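You operate a simulated robot arm through the tools that you are given. There is no shell and no other tool. Be economical: measure what you need, move in short steps, check, and stop when the job is done.

You run a simulated robot arm. Do the job below in one go: nothing can be reset, and whatever is moved stays where it is left.

Task
Put the fuse marked "57" from the teal table in the carton. Then fetch the tape roll and set it on the wooden table. Then put two of the cream tubs from the brown table on the top of the drawer chest. Do these in the order given.

Only the result counts: the job must be done as asked and must still hold three seconds after the hand-in. Knocking over, shifting, dropping, spilling or breaking anything else fails it.

Robot
A 6-joint arm with a two-finger gripper on a trunk, on a base that drives. Base frame: it is fixed to the floor where the robot stands at the start and does not move with it; the origin is under the middle of the robot, x ahead of it, y to its left, z up; the surface under the hand at the start is at about z = 80. Units: cm, degrees, N and s.
With the tool pointing down near the work surface it reaches from about 24 to 48 cm from the robot's upright axis, wherever it stands. Its first joint turns from -115.0 to 115.0 degrees. Places, roughly: carton [-225, 325, 100]; cream tub [-275, -175, 75]; tape roll [-275, -25, 100]; top of the drawer chest [-240, -610, 80]; wooden table [80, 230, 80]. Payload 2.1 kg.
Tool frame: the origin (TCP) lies between the finger pads and is the grasp point; the fingertips stand 2 cm ahead of it; z points along the fingers, y is the line along which they close. The gripper opens to 10 cm. The gripper's body begins 6.3 cm behind the TCP.
Orientation is told as [roll, pitch, yaw] about the base's x, y, z axes, in that order, counted from this pose: with the fingers straight down and closing along the base's y, the tool's x points along the base's -x, its y along +y and its z along -z.

Tools
- The arm moves only by the tool arm_command. Its argument "targets" is one flat list of numbers, 7 for each row, row after row: the closure in counts, from 0 (fully open) to 255 (shut), then the shift along the base's x, y, z in m, then the turn, a rotation vector about the base's x, y, z in degrees. In form: [grip, x, y, z, ax, ay, az, grip, x, y, z, ax, ay, az, ...]. A call has 1 to 20 rows; each row shifts and turns the commanded pose from where the row before left it. Rows are played at 5 a second. More than 5 cm and 8.6 degrees between two rows, or a gripper value outside its range, and nothing of the call is played. A pose out of reach is approached as far as the arm can. The call stops where the force on the tool passes 40 N (or 10 N more than at its start, if that is more) or the arm is blocked; 0.2 s more then pass. The fingers move at their own pace (about 15.3 cm/s each) and stop on an object; they squeeze with about 23 N. The grip force told is the motor's: it shows also when the fingers shut on nothing. Time passes only in rows, and 0.2 s behind the last, so rows that do not move let the fingers close. It gives the time, the measured TCP pose, the force on the tool (base axes), the opening and the grip force at its end, in the units of the frame above (readings bear some noise), with the torque about the TCP (base axes, N m) and any sound that the robot's microphone picked up, and new pictures: "views" is both (left out), scene, wrist or none.
- Cameras (640 x 400 px; columns grow to the right, rows downward): "scene" is now at [0.75, 9.8, 147.5]; the picture's right is [-0.54, -0.84, 0.00], its down [-0.62, 0.40, -0.67] and it looks along [0.57, -0.36, -0.74] (base axes); focal length 269 px, centre (320, 200). "wrist" rides on the gripper at [7, -1.9, -9.9] in the tool frame; the picture's right is [0.26, 0.97, 0.00], its down [-0.75, 0.20, -0.63] and it looks along [-0.61, 0.16, 0.78] (tool axes); focal length 230 px, centre (320, 200). There is no depth. A picture from a camera that has moved, and an enlarged one, comes with that camera's place and axes in the base frame and with its lens.
- lift_body(by): slides the trunk up (or, below 0, down) by that many cm; the arm and the scene camera ride with it, the base frame stays. It gives what a move gives, with no picture.
- steer(legs): drives the robot by 1 to 6 legs, each [ahead, turn to the left] in cm and degrees, along the robot's own axes; the way and the turn of a leg run together, so that a leg with both is an arc; at most 150 cm and 180 degrees a leg. The arm and the cameras ride along, it lands a little off, and it stops where it bumps. It gives what a move gives, and a new picture of the scene camera.
- aim_head(pan, tilt): turns the head with the scene camera to pan (to the left, within 155 degrees either way) and tilt (down, from -29 to 69), counted from straight ahead of the robot. It gives what a move gives, and a new picture of the scene camera.
- enlarge(camera, box): a new picture of the part [left, top, right, bottom] of that camera's present view, enlarged. No time passes.
- close_job(): hands the job in; it is judged then, once.

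Work in short steps. Places have to be worked out from the pictures, the camera data and where the tool is seen: move nearer, look again, correct. Check each grasp and each placing, and mend what went wrong. You have 165 turns and 260 pictures in all, those below and enlarged ones among them. Open the gripper and draw the arm clear of the work before you hand the job in, unless the task says otherwise; then end with one line.

The tools are called after ">>>" by a JSON object that holds its "name" and its "arguments". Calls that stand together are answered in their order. arm_command: Moves the arm, as the interface text tells. Its arguments: {"type":"object","properties":{"targets":{"type":"array","items":{"type":"number"}},"views":{"type":"string","enum":["both","scene","wrist","none"]}},"required":["targets"]} The other tools are called the same way: lift_body (by) slides the trunk up or down; steer (legs) drives the base; aim_head (pan, tilt) turns the head that bears the scene camera; enlarge (camera, box) takes an enlarged picture of a part of a camera's view; close_job () hands the job in.

At the start:

```text
time_s: 0.0
eef_pos: [33.98, -13.37, 110.94]
ee_rot: [-0.1, 0.0, 0.0]
wrist_force: [0.6, 0.3, -0.1]
moment: [-0.02, -0.01, 0.03]
finger_gap: 10.0
gripper_force: 0.0
trunk travel left (down, up): [-68.4, 30.6]
robot x, y, heading: [0.01, 0.2, -0.2]
head pan, tilt: [-32.6, 47.7]
```

scene: 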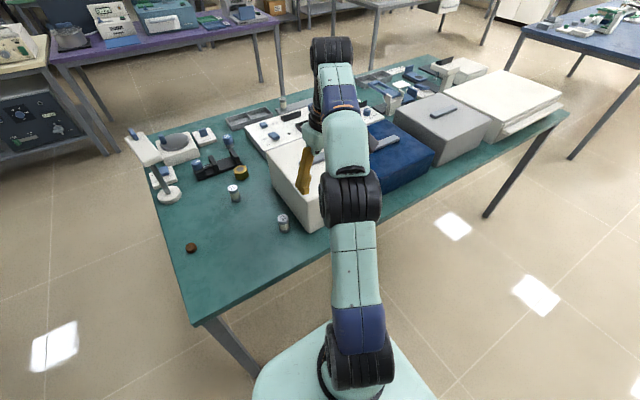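
wrist: 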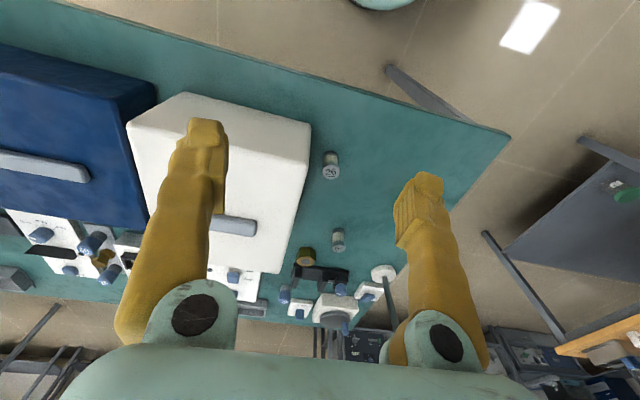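

I see two cylindrical fuses on the teal table, one apparently "26". I'll enlarge both views to read the markings.

>>> {"name": "enlarge", "arguments": {"camera": "scene", "box": [120, 110, 320, 260]}}

>>> {"name": "enlarge", "arguments": {"camera": "wrist", "box": [240, 130, 440, 330]}}

```text
2.67 times, centred on (220, 185) of scene
camera zoom: at [0.75, 9.8, 147.5], right [-0.54, -0.84, 0.0], down [-0.62, 0.4, -0.67], along [0.57, -0.36, -0.74], focal length 718 px, centre (587, 240)
```

zoom: 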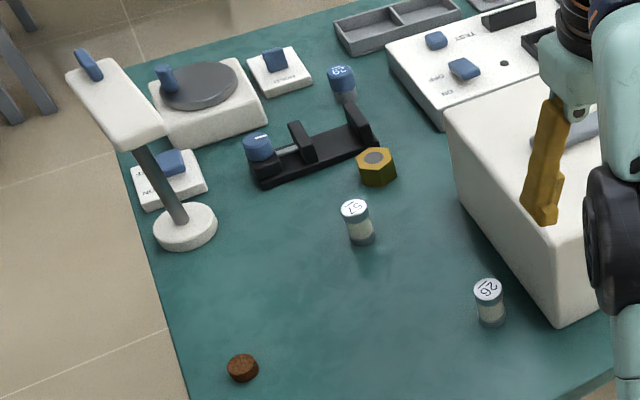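

```text
2.00 times, centred on (340, 230) of wrist
camera zoom: at [27.0, -15.27, 120.84], right [-0.26, 0.97, 0.0], down [0.75, 0.2, 0.63], along [0.61, 0.16, -0.78], focal length 460 px, centre (280, 140)
```

zoom: 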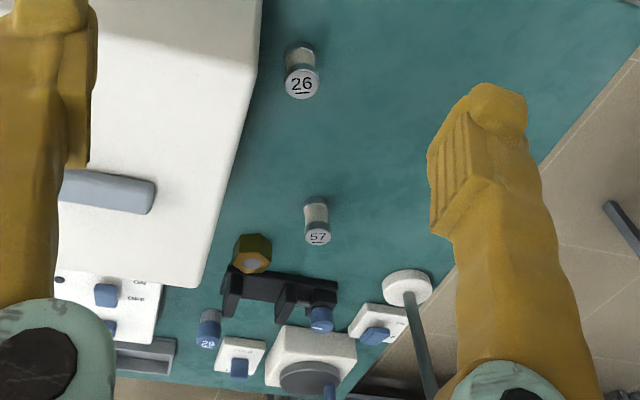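

The "57" fuse is the middle one, at about (68, 0.5), standing ~5.5 cm tall on the table at z≈80. That's beyond straight-down reach, so I'll look at the base's clearance to the table edge.

>>> {"name": "aim_head", "arguments": {"pan": 0, "tilt": 69}}

>>> {"name": "aim_head", "arguments": {"pan": 75, "tilt": 30}}

>>> {"name": "aim_head", "arguments": {"pan": 140, "tilt": 15}}

>>> {"name": "aim_head", "arguments": {"pan": -140, "tilt": 15}}

```text
time_s: 1.0
eef_pos: [33.88, -13.35, 110.9]
ee_rot: [0.0, -0.1, 0.0]
wrist_force: [0.0, 0.4, -1.2]
moment: [0.02, -0.01, 0.03]
finger_gap: 9.99
gripper_force: 0.1
trunk travel left (down, up): [-68.4, 30.6]
robot x, y, heading: [-0.08, -0.01, -0.1]
head pan, tilt: [0.0, 68.8]
camera scene: at [-0.31, 14.03, 145.0], right [0.0, -1.0, 0.0], down [-0.93, 0.0, -0.36], along [0.36, 0.0, -0.93], focal length 269 px, centre (320, 200)
```

scene: 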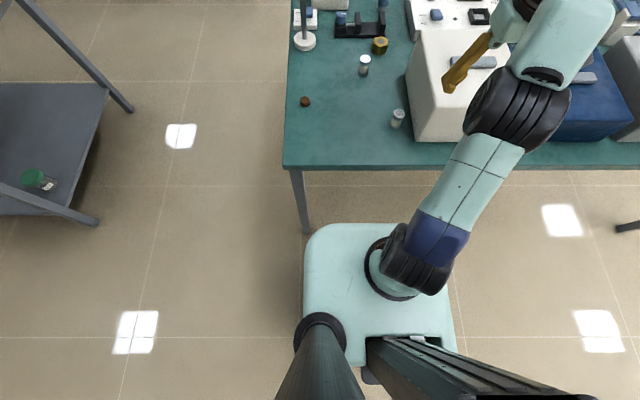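

```text
time_s: 2.5
eef_pos: [33.87, -13.37, 110.89]
ee_rot: [0.0, 0.0, 0.1]
wrist_force: [0.3, -0.1, -0.2]
moment: [-0.01, 0.01, 0.05]
finger_gap: 10.01
gripper_force: 0.0
trunk travel left (down, up): [-68.4, 30.6]
robot x, y, heading: [0.36, 0.36, -0.2]
head pan, tilt: [75.0, 30.0]
camera scene: at [-3.56, 22.79, 150.13], right [0.97, -0.26, 0.0], down [-0.13, -0.48, -0.87], along [0.22, 0.84, -0.5], focal length 269 px, centre (320, 200)
```

scene: 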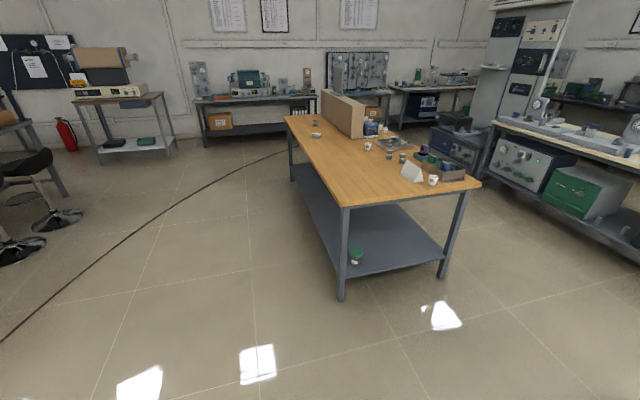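

```text
time_s: 3.8
eef_pos: [33.95, -13.44, 110.87]
ee_rot: [0.0, 0.0, 0.0]
wrist_force: [0.2, 0.7, -0.2]
moment: [-0.03, -0.05, 0.0]
finger_gap: 9.99
gripper_force: 0.2
trunk travel left (down, up): [-68.4, 30.6]
robot x, y, heading: [0.24, -0.09, -0.3]
head pan, tilt: [140.0, 15.0]
camera scene: at [-13.06, 20.07, 152.56], right [0.64, 0.77, 0.0], down [0.2, -0.17, -0.97], along [-0.74, 0.62, -0.26], focal length 269 px, centre (320, 200)
```

scene: 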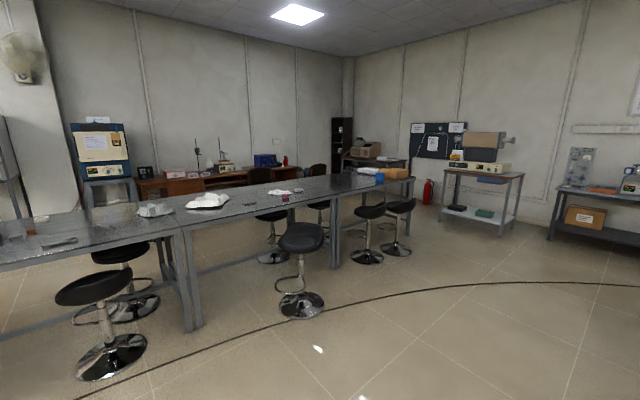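

```text
time_s: 7.7
eef_pos: [34.0, -13.37, 110.81]
ee_rot: [-0.1, 0.1, 0.1]
wrist_force: [0.3, 0.6, 0.3]
moment: [-0.03, 0.0, -0.01]
finger_gap: 9.97
gripper_force: 0.1
trunk travel left (down, up): [-68.4, 30.6]
robot x, y, heading: [0.26, -0.31, 0.3]
head pan, tilt: [-140.0, 15.0]
camera scene: at [-13.06, 8.04, 152.56], right [-0.64, 0.77, 0.0], down [0.2, 0.17, -0.97], along [-0.74, -0.62, -0.26], focal length 269 px, centre (320, 200)
```

scene: 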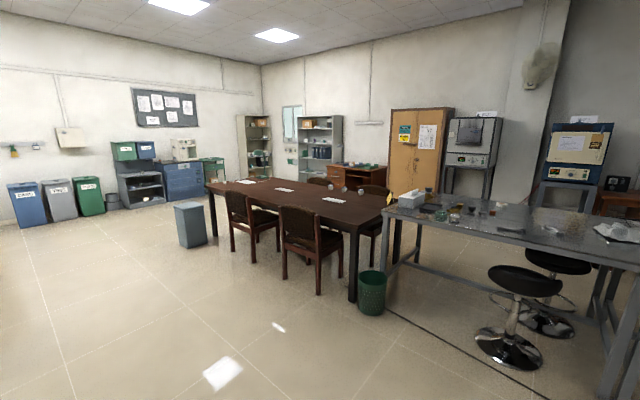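

The base has about 15 cm before the edge, and objects near the fuse leave room for a forward-tilted grasp. I'll swing the hand to y≈0.5 and tilt the fingers forward while extending, then check reach.

>>> {"name": "arm_command", "arguments": {"targets": [0, 0.02, 0.045, 0, 0, 0, 0, 0, 0.02, 0.045, 0, 0, 0, 0, 0, 0.02, 0.045, 0, 0, 0, 0, 0, 0.02, 0, 0, 0, -8, 0, 0, 0.02, 0, 0, 0, -8, 0, 0, 0.02, 0, 0, 0, -8, 0, 0, 0.02, 0, 0, 0, -8, 0, 0, 0.02, 0, 0, 0, -8, 0, 0, 0, 0, 0, 0, 0, 0], "views": "wrist"}}

>>> {"name": "aim_head", "arguments": {"pan": -15, "tilt": 50}}

```text
time_s: 9.7
eef_pos: [48.53, 0.13, 110.01]
ee_rot: [0.0, -40.1, 0.0]
wrist_force: [0.7, 0.3, 0.1]
moment: [0.01, 0.0, -0.01]
finger_gap: 10.02
gripper_force: 0.2
out of reach, approached as far as the arm can: row 2, 3
trunk travel left (down, up): [-68.4, 30.6]
robot x, y, heading: [-0.11, 0.04, -0.2]
head pan, tilt: [-140.0, 15.0]
camera wrist: at [36.79, -1.7, 113.01], right [-0.2, 0.97, -0.17], down [0.17, 0.2, 0.97], along [0.97, 0.16, -0.2], focal length 230 px, centre (320, 200)
```

wrist: 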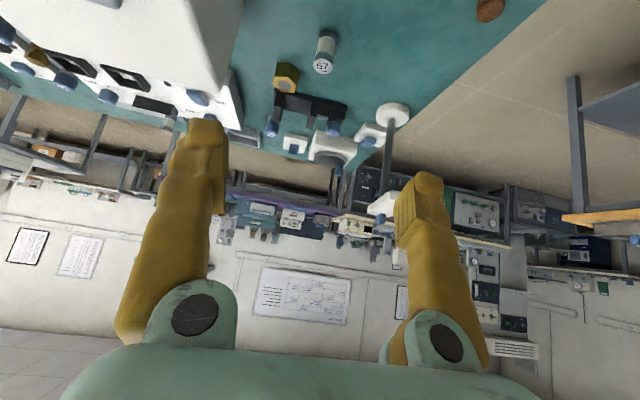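

```text
time_s: 11.7
eef_pos: [48.55, 0.2, 109.79]
ee_rot: [0.0, -40.0, 0.0]
wrist_force: [0.1, 0.5, -0.3]
moment: [-0.01, -0.01, 0.0]
finger_gap: 10.0
gripper_force: 0.0
trunk travel left (down, up): [-68.4, 30.6]
robot x, y, heading: [0.35, -0.11, 0.1]
head pan, tilt: [-15.0, 50.0]
camera scene: at [1.53, 12.06, 147.19], right [-0.26, -0.97, 0.0], down [-0.74, 0.2, -0.64], along [0.62, -0.17, -0.77], focal length 269 px, centre (320, 200)
```

scene: 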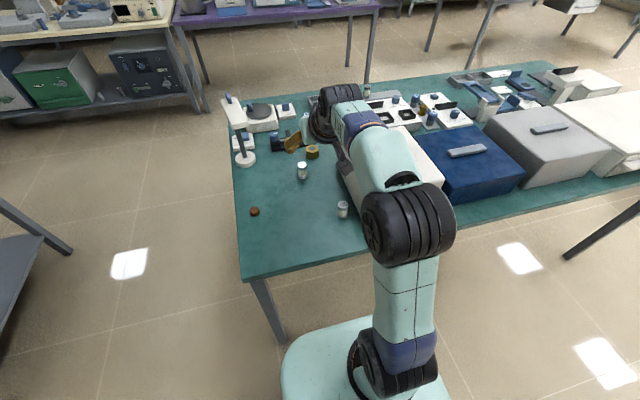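

Approaching from the front would bring the forearm close to the white box; the table's left side (edge at y≈24.5) gives a clear approach. I'll retract the arm, and drive around to about (68, 64), facing -y.

>>> {"name": "arm_command", "arguments": {"targets": [0, -0.04, 0, 0.02, 0, 0, 0, 0, -0.04, 0, 0.02, 0, 0, 0, 0, -0.04, 0, 0.02, 0, 0, 0], "views": "none"}}

>>> {"name": "steer", "arguments": {"legs": [[0, 90], [65, 0], [0, -90], [68, 0]]}}

```text
time_s: 12.5
eef_pos: [36.14, 0.04, 115.93]
ee_rot: [0.0, -40.1, 0.0]
wrist_force: [-0.3, 0.4, -0.1]
moment: [0.01, -0.02, -0.02]
finger_gap: 9.98
gripper_force: 0.0
trunk travel left (down, up): [-68.4, 30.6]
robot x, y, heading: [-0.05, -0.11, -0.1]
head pan, tilt: [-15.0, 50.0]
```

```text
time_s: 27.1
eef_pos: [104.92, 63.96, 115.8]
ee_rot: [-0.1, -40.1, -0.7]
wrist_force: [0.5, -0.4, -0.7]
moment: [0.01, 0.01, 0.02]
finger_gap: 10.01
gripper_force: 0.1
trunk travel left (down, up): [-68.4, 30.6]
robot x, y, heading: [68.5, 64.13, -0.8]
head pan, tilt: [-15.0, 50.0]
camera scene: at [70.25, 76.3, 147.19], right [-0.27, -0.96, 0.0], down [-0.74, 0.21, -0.64], along [0.62, -0.17, -0.77], focal length 269 px, centre (320, 200)
```

scene: 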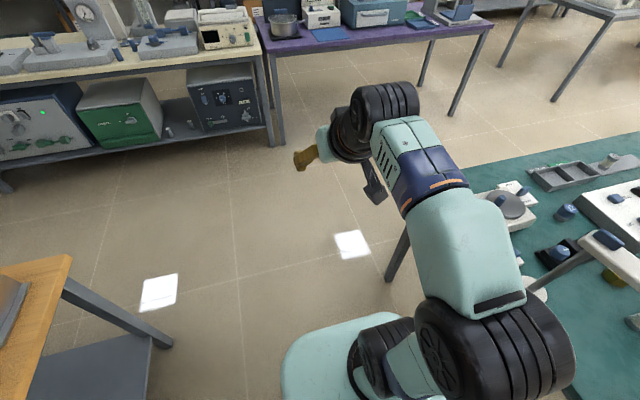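

Now at (68.5, 64). I'll raise the trunk for clearance over the lamp and turn to face the table.

>>> {"name": "lift_body", "arguments": {"by": 15}}

>>> {"name": "steer", "arguments": {"legs": [[0, -89.3]]}}

>>> {"name": "aim_head", "arguments": {"pan": 0, "tilt": 55}}

```text
time_s: 28.9
eef_pos: [104.94, 63.95, 130.82]
ee_rot: [0.0, -39.9, -0.7]
wrist_force: [0.0, 0.0, 0.1]
moment: [-0.02, 0.05, 0.02]
finger_gap: 10.04
gripper_force: 0.1
trunk travel left (down, up): [-83.4, 15.6]
robot x, y, heading: [68.74, 64.1, -0.5]
head pan, tilt: [-15.0, 50.0]
```

```text
time_s: 33.1
eef_pos: [68.83, 27.92, 130.87]
ee_rot: [0.0, -40.0, -89.8]
wrist_force: [0.2, 0.3, 0.8]
moment: [0.01, -0.03, 0.02]
finger_gap: 9.99
gripper_force: 0.1
trunk travel left (down, up): [-83.4, 15.6]
robot x, y, heading: [68.71, 64.48, -90.0]
head pan, tilt: [-15.0, 50.0]
camera scene: at [80.69, 62.93, 162.19], right [-0.97, 0.26, 0.0], down [0.2, 0.74, -0.64], along [-0.16, -0.62, -0.77], focal length 269 px, centre (320, 200)
```

scene: 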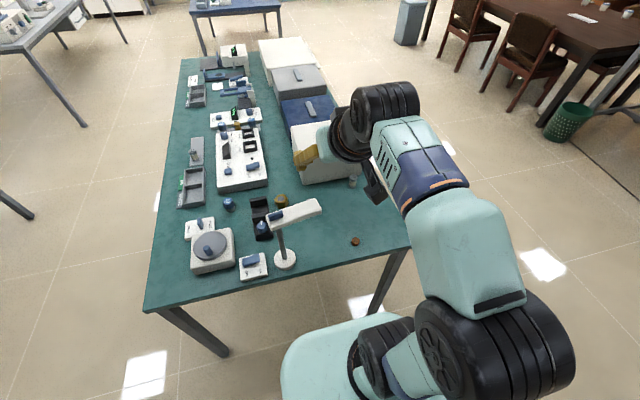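

```text
time_s: 33.8
eef_pos: [68.85, 27.88, 130.81]
ee_rot: [0.0, -39.9, -89.8]
wrist_force: [0.2, -0.5, 0.4]
moment: [0.0, 0.02, -0.04]
finger_gap: 10.0
gripper_force: 0.0
trunk travel left (down, up): [-83.4, 15.6]
robot x, y, heading: [68.66, 64.31, -89.6]
head pan, tilt: [0.0, 55.0]
camera scene: at [82.66, 63.16, 161.54], right [-1.0, 0.0, 0.0], down [0.0, 0.82, -0.57], along [0.0, -0.57, -0.82], focal length 269 px, centre (320, 200)
```

scene: 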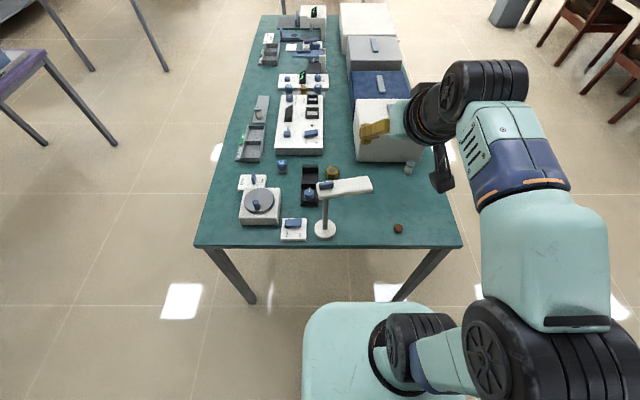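

The lamp's head overhangs x≈67–82 at y≈17, z≈105, so it blocks this side. I'll go instead to the near-left corner, around (10, 22) facing about -19°, keeping the forearm clear of both the lamp and the box.

>>> {"name": "steer", "arguments": {"legs": [[0, -90], [58.7, 0], [0, 90], [42, 0], [0, 71]]}}

>>> {"name": "aim_head", "arguments": {"pan": -10, "tilt": 50}}

```text
time_s: 50.1
eef_pos: [43.69, 11.02, 130.81]
ee_rot: [0.0, -39.9, -19.4]
wrist_force: [0.0, -0.5, 0.0]
moment: [0.0, 0.01, 0.03]
finger_gap: 10.01
gripper_force: 0.0
trunk travel left (down, up): [-83.4, 15.6]
robot x, y, heading: [9.3, 22.98, -19.4]
head pan, tilt: [0.0, 55.0]
camera scene: at [15.25, 35.86, 161.54], right [-0.33, -0.94, 0.0], down [-0.77, 0.27, -0.57], along [0.54, -0.19, -0.82], focal length 269 px, centre (320, 200)
```

scene: 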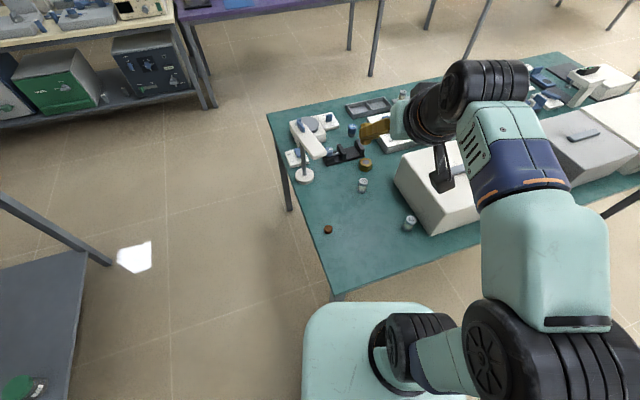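

```text
time_s: 50.8
eef_pos: [43.8, 11.03, 130.89]
ee_rot: [-0.1, -39.9, -19.4]
wrist_force: [-0.1, -0.6, -0.6]
moment: [0.04, 0.01, 0.02]
finger_gap: 10.0
gripper_force: 0.0
trunk travel left (down, up): [-83.4, 15.6]
robot x, y, heading: [9.17, 23.2, -19.6]
head pan, tilt: [-10.0, 50.0]
camera scene: at [15.15, 34.5, 162.18], right [-0.49, -0.87, 0.0], down [-0.67, 0.38, -0.64], along [0.56, -0.32, -0.77], focal length 269 px, centre (320, 200)
```

scene: 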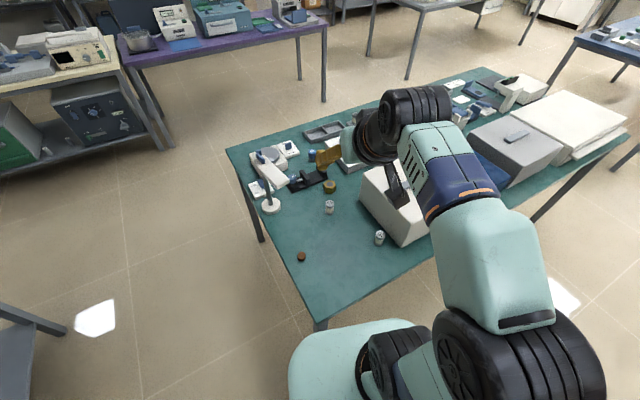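

Fuse 57 confirmed at about (67.9, 0.4). I'll lower the trunk again and go to a pre-grasp point behind it along the tilted tool axis.

>>> {"name": "lift_body", "arguments": {"by": -15}}

>>> {"name": "arm_command", "arguments": {"targets": [0, 0.026, -0.0127, -0.033, 0, 0, 0, 0, 0.026, -0.0127, -0.033, 0, 0, 0, 0, 0.026, -0.0127, -0.033, 0, 0, 0, 0, 0.026, -0.0127, -0.033, 0, 0, 0, 0, 0.026, -0.0127, -0.033, 0, 0, 0, 0, 0.026, -0.0127, -0.033, 0, 0, 0]}}

```text
time_s: 52.6
eef_pos: [43.57, 11.08, 115.81]
ee_rot: [0.0, -40.0, -19.4]
wrist_force: [0.0, 0.2, -0.3]
moment: [-0.03, 0.0, 0.0]
finger_gap: 10.0
gripper_force: 0.0
trunk travel left (down, up): [-68.4, 30.6]
robot x, y, heading: [9.32, 22.76, -19.2]
head pan, tilt: [-10.0, 50.0]
```

```text
time_s: 54.0
eef_pos: [59.58, 3.33, 95.97]
ee_rot: [0.0, -40.0, -19.4]
wrist_force: [0.4, 0.1, -0.5]
moment: [0.0, -0.02, 0.02]
finger_gap: 9.98
gripper_force: 0.0
trunk travel left (down, up): [-68.4, 30.6]
robot x, y, heading: [9.46, 23.09, -19.2]
head pan, tilt: [-10.0, 50.0]
camera scene: at [15.34, 34.4, 147.19], right [-0.49, -0.87, 0.0], down [-0.67, 0.38, -0.64], along [0.56, -0.32, -0.77], focal length 269 px, centre (320, 200)
camera wrist: at [47.9, 5.41, 99.17], right [0.14, 0.98, -0.17], down [0.23, 0.13, 0.96], along [0.96, -0.17, -0.2], focal length 230 px, centre (320, 200)
```

scene: 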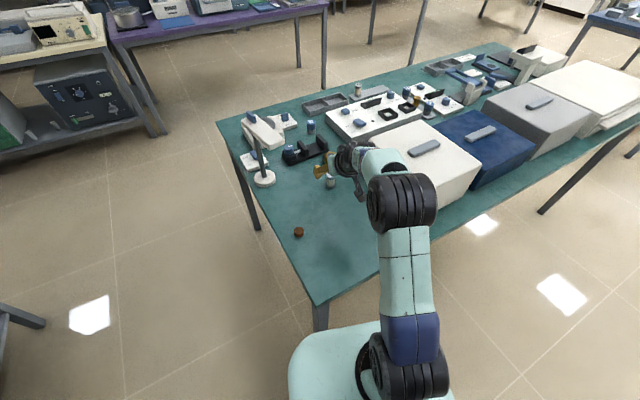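
wrist: 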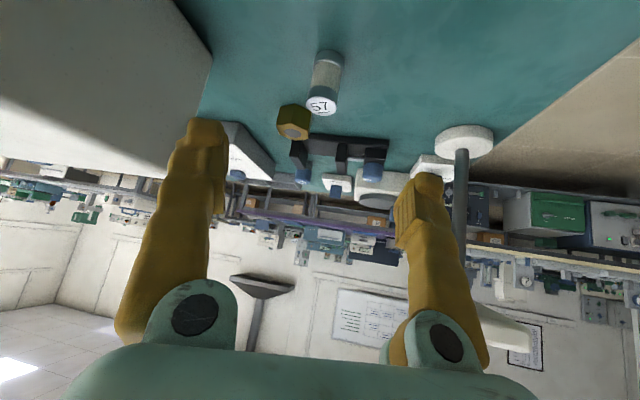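

Wrist view places the fuse at about (67.4, 0.35), top z≈85.6. Moving down onto it, then closing.

>>> {"name": "arm_command", "arguments": {"targets": [0, 0.0195, -0.0074, -0.032, 0, 0, 0, 0, 0.0195, -0.0074, -0.032, 0, 0, 0, 0, 0.0195, -0.0074, -0.032, 0, 0, 0, 0, 0.0195, -0.0074, -0.031, 0, 0, 0]}}

```text
time_s: 55.0
eef_pos: [67.02, 0.51, 83.23]
ee_rot: [0.0, -39.7, -19.4]
wrist_force: [0.9, -0.2, 0.6]
moment: [-0.03, 0.03, -0.03]
finger_gap: 10.01
gripper_force: 0.1
trunk travel left (down, up): [-68.4, 30.6]
robot x, y, heading: [9.51, 23.09, -19.5]
head pan, tilt: [-10.0, 50.0]
camera scene: at [15.3, 34.43, 147.19], right [-0.49, -0.87, 0.0], down [-0.67, 0.38, -0.64], along [0.56, -0.32, -0.77], focal length 269 px, centre (320, 200)
camera wrist: at [55.45, 2.6, 86.4], right [0.13, 0.98, -0.17], down [0.23, 0.13, 0.96], along [0.96, -0.17, -0.21], focal length 230 px, centre (320, 200)
```

scene: 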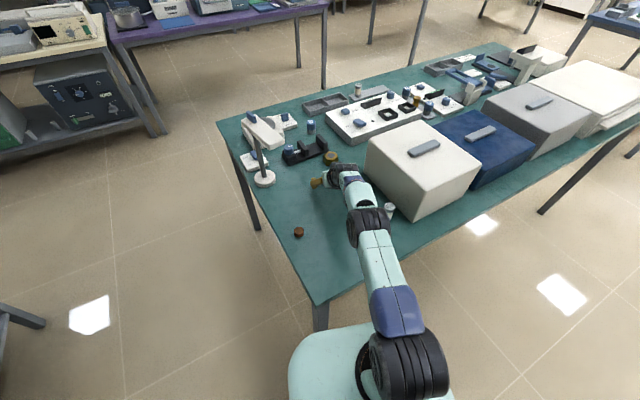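
wrist: 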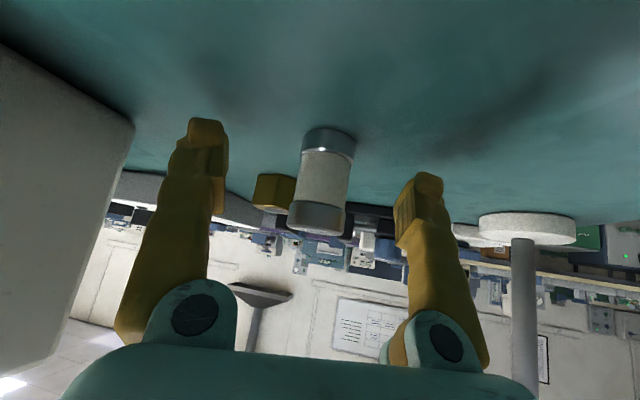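

The fuse stands between the fingers; closing.

>>> {"name": "arm_command", "arguments": {"targets": [255, 0, 0, 0, 0, 0, 0, 255, 0, 0, 0, 0, 0, 0, 255, 0, 0, 0, 0, 0, 0], "views": "wrist"}}

```text
time_s: 55.8
eef_pos: [67.04, 0.49, 83.34]
ee_rot: [0.1, -40.0, -19.5]
wrist_force: [0.2, 0.8, 0.0]
moment: [-0.01, 0.02, -0.02]
finger_gap: 3.06
gripper_force: 22.7
trunk travel left (down, up): [-68.4, 30.6]
robot x, y, heading: [9.07, 23.04, -19.3]
head pan, tilt: [-10.0, 50.0]
camera wrist: at [55.39, 2.62, 86.52], right [0.13, 0.98, -0.17], down [0.23, 0.13, 0.96], along [0.96, -0.17, -0.2], focal length 230 px, centre (320, 200)
```

wrist: 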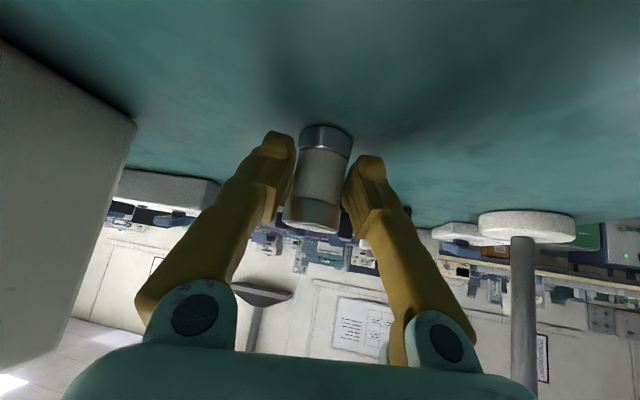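

Gripped at 3.06 cm. Lifting straight up, then retracting toward the robot.

>>> {"name": "arm_command", "arguments": {"targets": [255, 0, 0, 0.03, 0, 0, 0, 255, 0, 0, 0.04, 0, 0, 0, 255, 0, 0, 0.04, 0, 0, 0, 255, 0, 0, 0.04, 0, 0, 0, 255, -0.03, 0.012, 0.035, 0, 0, 0, 255, -0.03, 0.012, 0.035, 0, 0, 0, 255, -0.03, 0.012, 0.02, 0, 0, 0, 255, -0.04, 0.014, 0.01, 0, 0, 0, 255, -0.04, 0.014, 0.0, 0, 0, 0, 255, -0.04, 0.014, 0.0, 0, 0, 0]}}

```text
time_s: 58.0
eef_pos: [45.14, 8.68, 108.09]
ee_rot: [0.0, -40.1, -19.4]
wrist_force: [-0.7, 0.1, -0.3]
moment: [0.0, -0.02, 0.01]
finger_gap: 3.03
gripper_force: 23.3
out of reach, approached as far as the arm can: row 4
trunk travel left (down, up): [-68.4, 30.6]
robot x, y, heading: [9.18, 22.78, -19.5]
head pan, tilt: [-10.0, 50.0]
camera scene: at [14.95, 34.56, 147.19], right [-0.49, -0.87, 0.0], down [-0.67, 0.38, -0.64], along [0.56, -0.32, -0.76], focal length 269 px, centre (320, 200)
camera wrist: at [33.52, 10.78, 111.3], right [0.14, 0.98, -0.17], down [0.23, 0.13, 0.96], along [0.96, -0.17, -0.2], focal length 230 px, centre (320, 200)
```

scene: 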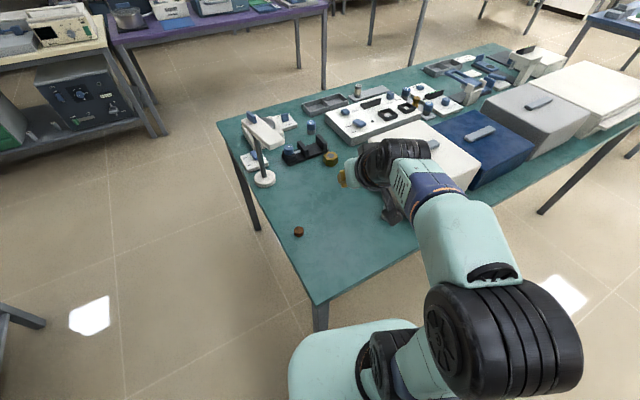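
wrist: 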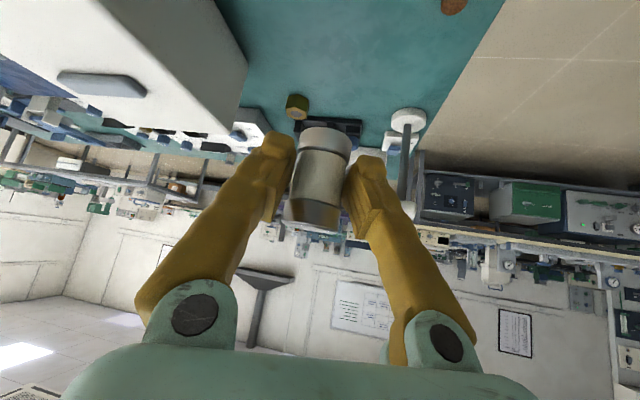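

Fuse held firmly. I'll back away from the table, turn and drive toward the carton end of the long bench, stopping at about (-100, 300) to look.

>>> {"name": "steer", "arguments": {"legs": [[-15, 0], [0, 128], [150, 0], [138, 0]]}}

>>> {"name": "aim_head", "arguments": {"pan": 70, "tilt": 25}}

```text
time_s: 78.2
eef_pos: [-109.31, 338.5, 108.11]
ee_rot: [0.0, -40.0, 109.0]
wrist_force: [0.4, 0.3, -0.4]
moment: [0.01, -0.02, 0.02]
finger_gap: 3.06
gripper_force: 22.9
trunk travel left (down, up): [-68.4, 30.6]
robot x, y, heading: [-98.11, 301.55, 108.7]
head pan, tilt: [-10.0, 50.0]
camera scene: at [-110.67, 298.88, 147.19], right [0.99, 0.16, 0.0], down [0.12, -0.76, -0.64], along [-0.1, 0.63, -0.77], focal length 269 px, centre (320, 200)
```

scene: 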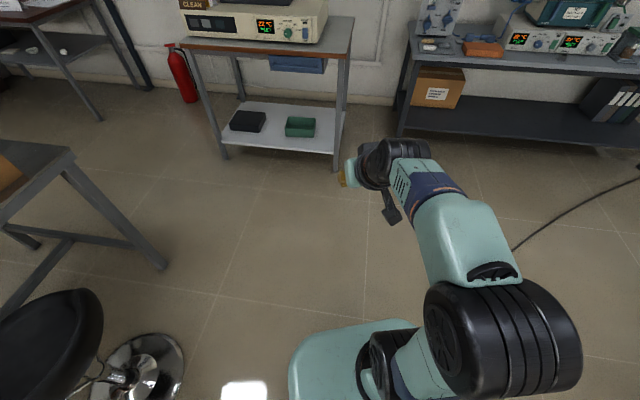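

```text
time_s: 79.8
eef_pos: [-109.27, 338.56, 108.14]
ee_rot: [0.0, -40.0, 109.0]
wrist_force: [-0.2, -0.9, -1.2]
moment: [-0.01, 0.0, 0.03]
finger_gap: 3.03
gripper_force: 22.8
trunk travel left (down, up): [-68.4, 30.6]
robot x, y, heading: [-98.1, 301.21, 109.0]
head pan, tilt: [70.0, 25.0]
camera scene: at [-118.69, 291.44, 150.93], right [0.02, 1.0, 0.0], down [0.42, -0.01, -0.91], along [-0.91, 0.02, -0.42], focal length 269 px, centre (320, 200)
```

scene: 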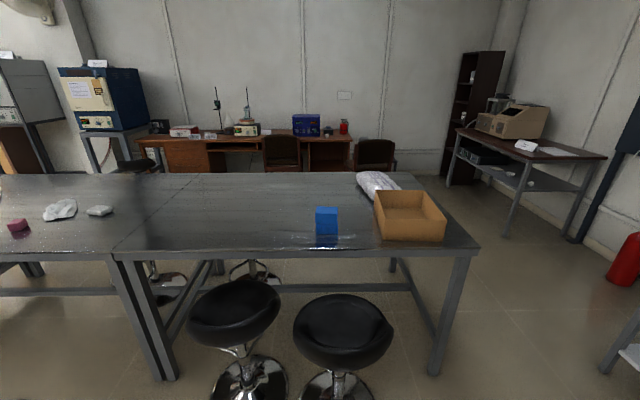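

The carton is open-topped at roughly x -244..-218, y 319..349, rim z≈98, near the bench corner (-212, 357). I'll go to (-185, 378) and face the carton diagonally, clear of the stools.

>>> {"name": "steer", "arguments": {"legs": [[0, 29.7], [116, 0], [0, 85]]}}

>>> {"name": "aim_head", "arguments": {"pan": 0, "tilt": 50}}

```text
time_s: 90.7
eef_pos: [-214.25, 351.47, 108.21]
ee_rot: [0.0, -39.9, -136.1]
wrist_force: [0.2, -0.4, -1.9]
moment: [0.04, 0.04, 0.01]
finger_gap: 3.05
gripper_force: 23.1
trunk travel left (down, up): [-68.4, 30.6]
robot x, y, heading: [-185.38, 377.28, -136.1]
head pan, tilt: [70.0, 25.0]
camera scene: at [-167.31, 362.74, 150.93], right [-0.91, -0.4, 0.0], down [-0.17, 0.39, -0.91], along [0.37, -0.83, -0.42], focal length 269 px, centre (320, 200)
```

scene: 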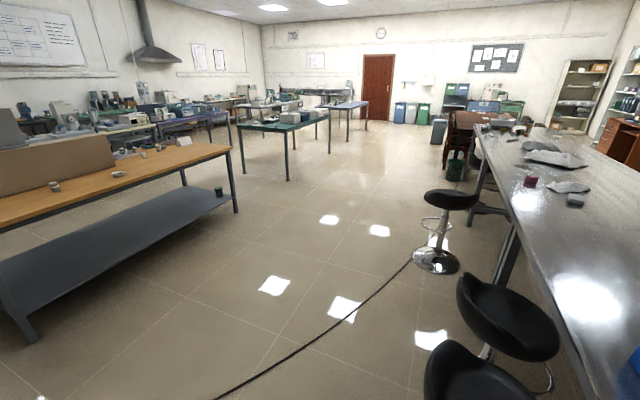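

```text
time_s: 92.1
eef_pos: [-214.15, 351.44, 108.13]
ee_rot: [0.0, -40.0, -136.1]
wrist_force: [-0.5, -1.1, -0.9]
moment: [-0.01, -0.05, 0.05]
finger_gap: 3.06
gripper_force: 23.4
trunk travel left (down, up): [-68.4, 30.6]
robot x, y, heading: [-185.59, 376.91, -136.4]
head pan, tilt: [0.0, 50.0]
camera scene: at [-176.58, 365.83, 147.19], right [-0.69, 0.72, 0.0], down [0.55, 0.53, -0.64], along [-0.46, -0.45, -0.77], focal length 269 px, centre (320, 200)
```

scene: 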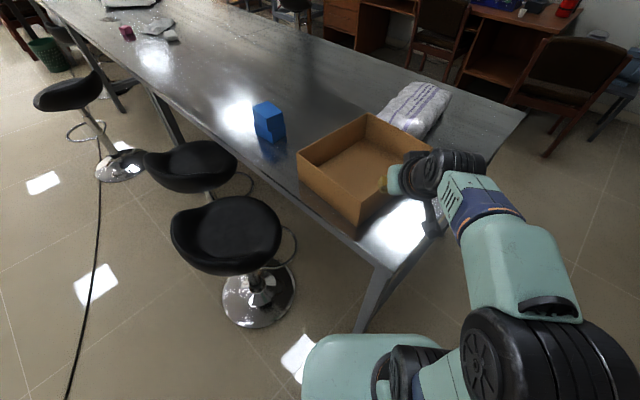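

Carton measured at x -243..-213, y 322..344. I'll extend over its centre (-229, 332), staying high, and look.

>>> {"name": "arm_command", "arguments": {"targets": [255, -0.025, -0.032, 0, 0, 0, 0, 255, -0.025, -0.032, 0, 0, 0, 0, 255, -0.025, -0.032, 0, 0, 0, 0, 255, -0.025, -0.032, 0, 0, 0, 0, 255, -0.024, -0.033, 0, 0, 0, 0, 255, -0.024, -0.033, 0, 0, 0, 0]}}

```text
time_s: 93.5
eef_pos: [-225.77, 335.48, 106.33]
ee_rot: [0.0, -40.0, -136.1]
wrist_force: [0.4, -0.5, 0.1]
moment: [-0.03, -0.01, 0.0]
finger_gap: 3.04
gripper_force: 23.0
out of reach, approached as far as the arm can: row 5, 6
trunk travel left (down, up): [-68.4, 30.6]
robot x, y, heading: [-184.83, 376.93, -136.1]
head pan, tilt: [0.0, 50.0]
camera scene: at [-176.47, 365.91, 147.19], right [-0.69, 0.72, 0.0], down [0.55, 0.53, -0.64], along [-0.46, -0.45, -0.77], focal length 269 px, centre (320, 200)
camera wrist: at [-218.69, 344.83, 109.53], right [0.81, -0.56, -0.17], down [0.02, -0.26, 0.96], along [-0.58, -0.79, -0.2], focal length 230 px, centre (320, 200)
```

scene: 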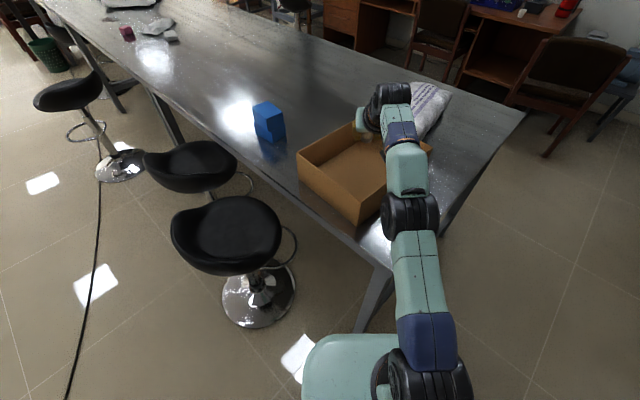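
wrist: 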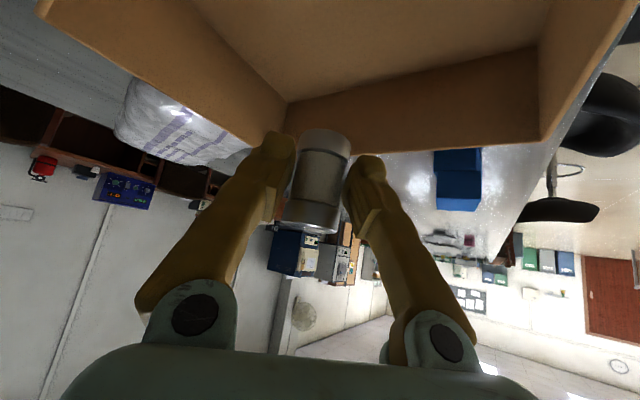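

The fuse is over the carton interior. I'll raise the trunk 10 cm so the arm stays above the rim, then lower the hand step by step.

>>> {"name": "lift_body", "arguments": {"by": 10}}

>>> {"name": "arm_command", "arguments": {"targets": [255, 0, 0, -0.04, 0, 0, 0, 255, 0, 0, -0.04, 0, 0, 0, 255, 0, 0, -0.04, 0, 0, 0, 255, 0, 0, -0.04, 0, 0, 0, 255, 0, 0, -0.03, 0, 0, 0]}}

```text
time_s: 94.9
eef_pos: [-226.0, 335.37, 116.3]
ee_rot: [0.1, -39.9, -136.1]
wrist_force: [-0.9, -0.1, -0.9]
moment: [-0.01, 0.02, -0.01]
finger_gap: 3.05
gripper_force: 23.7
trunk travel left (down, up): [-78.4, 20.6]
robot x, y, heading: [-184.92, 377.32, -136.2]
head pan, tilt: [0.0, 50.0]
```

```text
time_s: 96.1
eef_pos: [-226.07, 335.37, 97.26]
ee_rot: [0.0, -40.0, -136.1]
wrist_force: [-0.4, -0.9, -1.8]
moment: [0.03, -0.03, 0.02]
finger_gap: 3.07
gripper_force: 23.1
trunk travel left (down, up): [-78.4, 20.6]
robot x, y, heading: [-185.44, 377.05, -136.0]
head pan, tilt: [0.0, 50.0]
camera scene: at [-176.64, 365.78, 157.19], right [-0.69, 0.72, 0.0], down [0.55, 0.53, -0.64], along [-0.46, -0.44, -0.77], focal length 269 px, centre (320, 200)
camera wrist: at [-218.84, 344.74, 100.43], right [0.81, -0.56, -0.17], down [0.02, -0.26, 0.96], along [-0.58, -0.79, -0.2], focal length 230 px, centre (320, 200)
```

scene: 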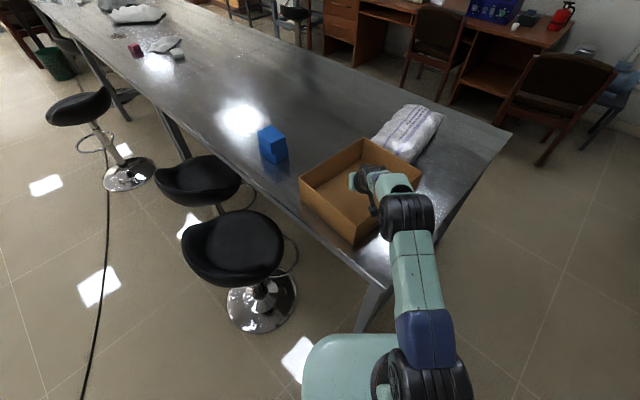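
wrist: 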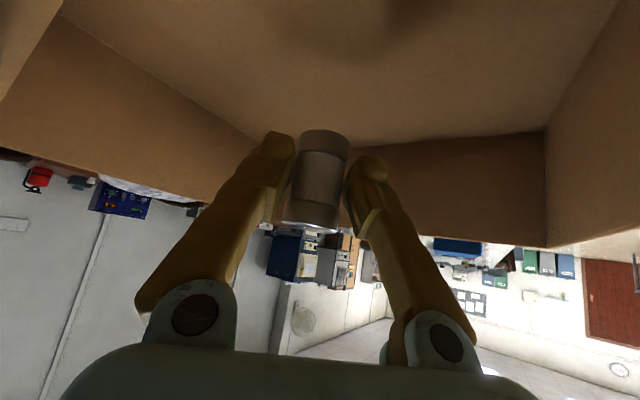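

Inside the walls cleanly. Continuing down gently, watching for contact.

>>> {"name": "arm_command", "arguments": {"targets": [255, 0, 0, -0.015, 0, 0, 0, 255, 0, 0, -0.015, 0, 0, 0, 255, 0, 0, -0.01, 0, 0, 0], "views": "wrist"}}

```text
time_s: 96.6
eef_pos: [-226.06, 335.39, 96.23]
ee_rot: [-0.2, -41.7, -135.8]
wrist_force: [4.8, 5.1, 22.2]
moment: [2.18, -1.81, -0.06]
finger_gap: 3.04
gripper_force: 23.1
trunk travel left (down, up): [-78.4, 20.6]
robot x, y, heading: [-185.1, 376.68, -136.2]
head pan, tilt: [0.0, 50.0]
stopped in row 2: the force on the tool passed its limit at 54 N (the readings are from after the stop); the commanded pose is now the measured one
camera wrist: at [-218.77, 344.83, 99.05], right [0.81, -0.56, -0.17], down [0.04, -0.24, 0.97], along [-0.58, -0.79, -0.18], focal length 230 px, centre (320, 200)
```

wrist: 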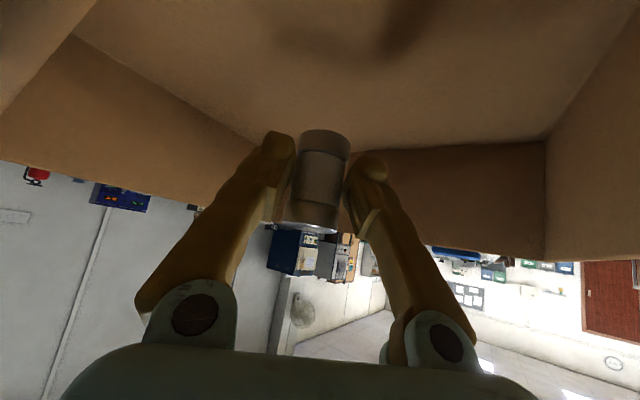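

The torque puts the contact ~13 cm behind the TCP: the wrist-camera housing touched the near rim. I'll back up, check the carton, drive 8 cm closer and reduce the tilt so the hand sits deeper inside.

>>> {"name": "arm_command", "arguments": {"targets": [255, 0, 0, 0.04, 0, 0, 0, 255, 0, 0, 0.04, 0, 0, 0, 255, 0, 0, 0.03, 3.47, -3.6, 0, 255, 0, 0, 0, 3.47, -3.6, 0, 255, 0, 0, 0, 0, 0, 0], "views": "scene"}}

>>> {"name": "steer", "arguments": {"legs": [[8, 0]]}}

```text
time_s: 97.8
eef_pos: [-225.86, 335.53, 106.52]
ee_rot: [0.0, -31.2, -135.8]
wrist_force: [-0.2, 0.1, -1.0]
moment: [0.03, -0.02, 0.01]
finger_gap: 3.04
gripper_force: 23.1
out of reach, approached as far as the arm can: row 4
trunk travel left (down, up): [-78.4, 20.6]
robot x, y, heading: [-184.77, 377.27, -136.2]
head pan, tilt: [0.0, 50.0]
camera scene: at [-176.54, 365.88, 157.19], right [-0.69, 0.72, 0.0], down [0.55, 0.53, -0.64], along [-0.46, -0.45, -0.77], focal length 269 px, centre (320, 200)
```

scene: 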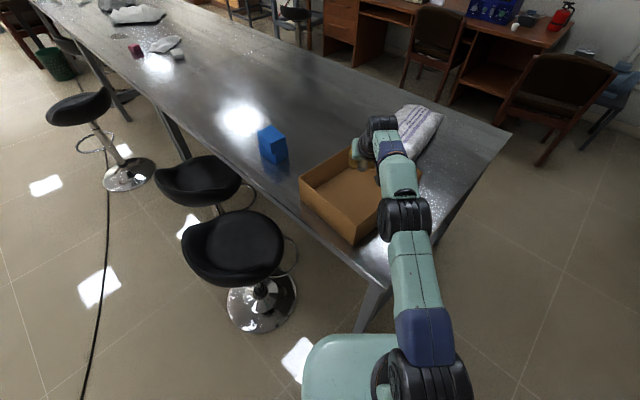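

```text
time_s: 98.9
eef_pos: [-231.0, 330.27, 107.36]
ee_rot: [-0.1, -31.9, -135.8]
wrist_force: [1.4, 0.4, -0.6]
moment: [-0.02, 0.01, 0.01]
finger_gap: 3.06
gripper_force: 22.7
trunk travel left (down, up): [-78.4, 20.6]
robot x, y, heading: [-190.87, 371.53, -136.2]
head pan, tilt: [0.0, 50.0]
camera scene: at [-181.67, 360.94, 157.19], right [-0.69, 0.72, 0.0], down [0.55, 0.53, -0.65], along [-0.47, -0.45, -0.76], focal length 269 px, centre (320, 200)
```

scene: 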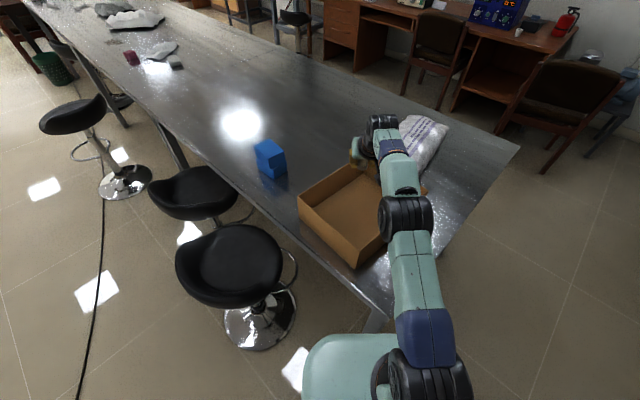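

Carton unmoved; TCP at (-231, 330). Lowering in steps.

>>> {"name": "arm_command", "arguments": {"targets": [255, 0, 0, -0.04, 0, 0, 0, 255, 0, 0, -0.04, 0, 0, 0, 255, 0, 0, -0.03, 0, 0, 0, 255, 0, 0, -0.015, 0, 0, 0]}}

```text
time_s: 99.9
eef_pos: [-231.59, 329.83, 94.53]
ee_rot: [-0.1, -31.4, -135.8]
wrist_force: [0.6, 0.3, -1.1]
moment: [0.03, -0.02, -0.01]
finger_gap: 3.02
gripper_force: 22.8
trunk travel left (down, up): [-78.4, 20.6]
robot x, y, heading: [-190.71, 371.5, -136.0]
head pan, tilt: [0.0, 50.0]
camera scene: at [-182.4, 360.25, 157.18], right [-0.69, 0.72, 0.0], down [0.55, 0.53, -0.64], along [-0.46, -0.45, -0.77], focal length 269 px, centre (320, 200)
camera wrist: at [-224.83, 338.94, 99.32], right [0.83, -0.54, -0.14], down [-0.08, -0.36, 0.93], along [-0.55, -0.76, -0.35], focal length 230 px, centre (320, 200)
```

scene: 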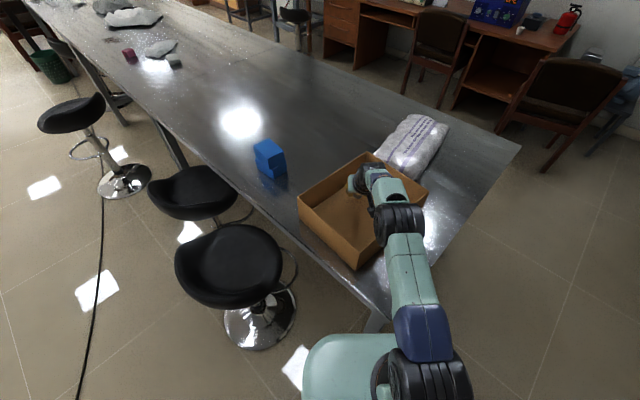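
wrist: 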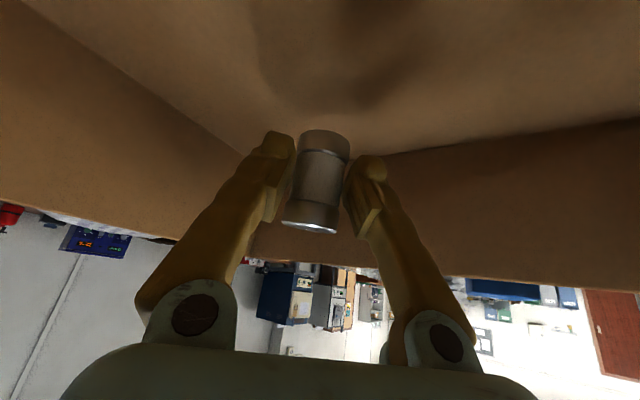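

Clear of walls. Going down in 1 cm steps until the fuse touches.

>>> {"name": "arm_command", "arguments": {"targets": [255, 0, 0, -0.01, 0, 0, 0, 255, 0, 0, -0.01, 0, 0, 0, 255, 0, 0, -0.01, 0, 0, 0, 255, 0, 0, -0.007, 0, 0, 0]}}

```text
time_s: 100.9
eef_pos: [-231.52, 329.92, 91.15]
ee_rot: [-0.1, -32.2, -135.7]
wrist_force: [-0.9, -1.7, 12.2]
moment: [-0.3, 0.31, -0.03]
finger_gap: 3.03
gripper_force: 22.7
trunk travel left (down, up): [-78.4, 20.6]
robot x, y, heading: [-191.2, 371.52, -136.1]
head pan, tilt: [0.0, 50.0]
camera scene: at [-182.11, 360.53, 157.22], right [-0.69, 0.72, 0.0], down [0.55, 0.53, -0.64], along [-0.46, -0.45, -0.76], focal length 269 px, centre (320, 200)
camera wrist: at [-224.77, 339.04, 95.91], right [0.83, -0.54, -0.14], down [-0.08, -0.36, 0.93], along [-0.55, -0.76, -0.34], focal length 230 px, centre (320, 200)
```

scene: 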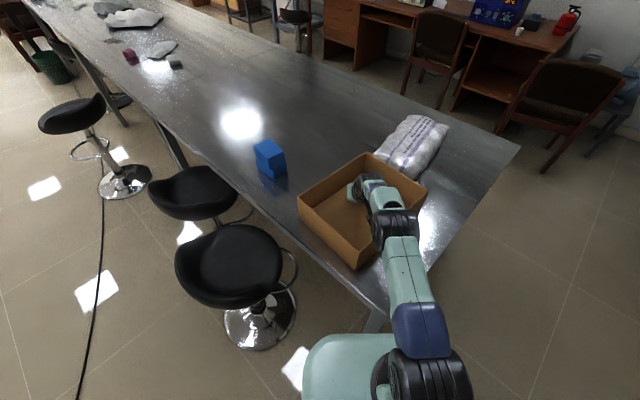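
wrist: 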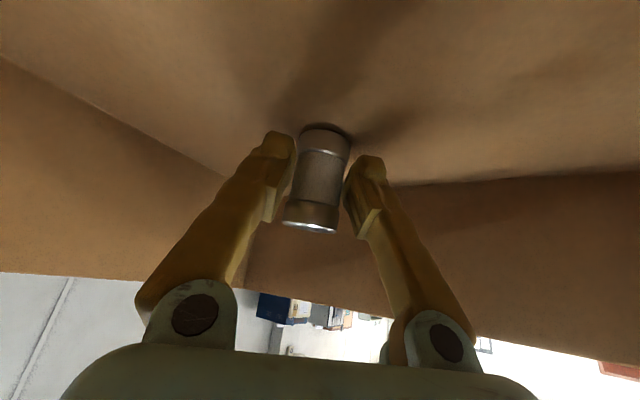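

The fuse rests on the carton floor (12 N up). Releasing, then withdrawing straight up.

>>> {"name": "arm_command", "arguments": {"targets": [200, 0, 0, 0.003, 0, 0, 0, 150, 0, 0, 0, 0, 0, 0, 100, 0, 0, 0, 0, 0, 0, 60, 0, 0, 0, 0, 0, 0], "views": "wrist"}}

```text
time_s: 101.9
eef_pos: [-231.54, 329.93, 91.18]
ee_rot: [0.0, -31.5, -135.8]
wrist_force: [0.5, 0.1, 0.3]
moment: [0.01, 0.0, 0.01]
finger_gap: 7.65
gripper_force: 0.1
trunk travel left (down, up): [-78.4, 20.6]
robot x, y, heading: [-190.93, 371.65, -135.9]
head pan, tilt: [0.0, 50.0]
camera wrist: at [-224.78, 339.02, 95.94], right [0.83, -0.54, -0.14], down [-0.08, -0.36, 0.93], along [-0.55, -0.76, -0.35], focal length 230 px, centre (320, 200)
```

wrist: 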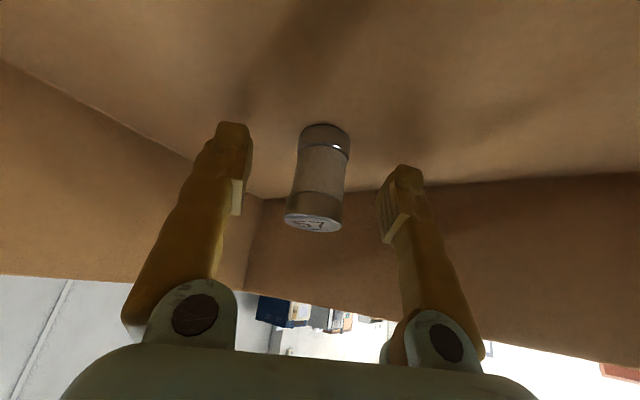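

The fuse stands upright. Withdrawing up and retracting the arm.

>>> {"name": "arm_command", "arguments": {"targets": [60, 0.005, 0.005, 0.04, 0, 0, 0, 60, 0, 0, 0.04, 0, 0, 0, 60, 0, 0, 0.04, 0, 0, 0, 0, 0.02, 0.02, 0.03, 0, 0, 0, 0, 0.03, 0.03, 0.01, 0, 0, 0, 0, 0.03, 0.03, 0.0, 0, 0, 0]}}

```text
time_s: 103.3
eef_pos: [-222.95, 338.66, 107.09]
ee_rot: [-0.1, -31.7, -135.8]
wrist_force: [0.2, 0.4, 1.2]
moment: [0.01, 0.0, 0.0]
finger_gap: 9.98
gripper_force: 0.0
trunk travel left (down, up): [-78.4, 20.6]
robot x, y, heading: [-190.97, 371.99, -136.2]
head pan, tilt: [0.0, 50.0]
camera scene: at [-182.19, 360.47, 157.19], right [-0.69, 0.72, 0.0], down [0.55, 0.53, -0.64], along [-0.46, -0.45, -0.77], focal length 269 px, centre (320, 200)
camera wrist: at [-216.17, 347.61, 112.0], right [0.83, -0.54, -0.14], down [-0.08, -0.36, 0.93], along [-0.55, -0.76, -0.34], focal length 230 px, centre (320, 200)
```

scene: 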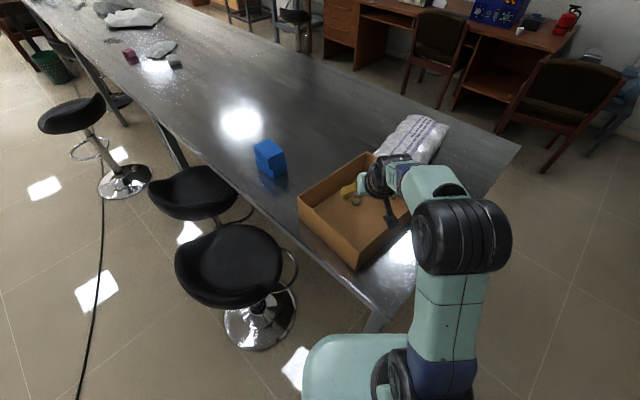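
wrist: 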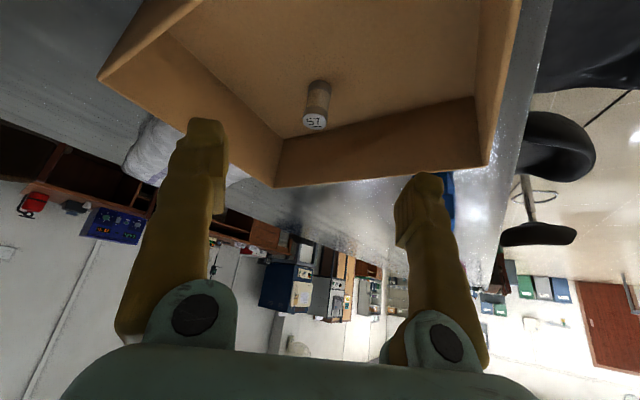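

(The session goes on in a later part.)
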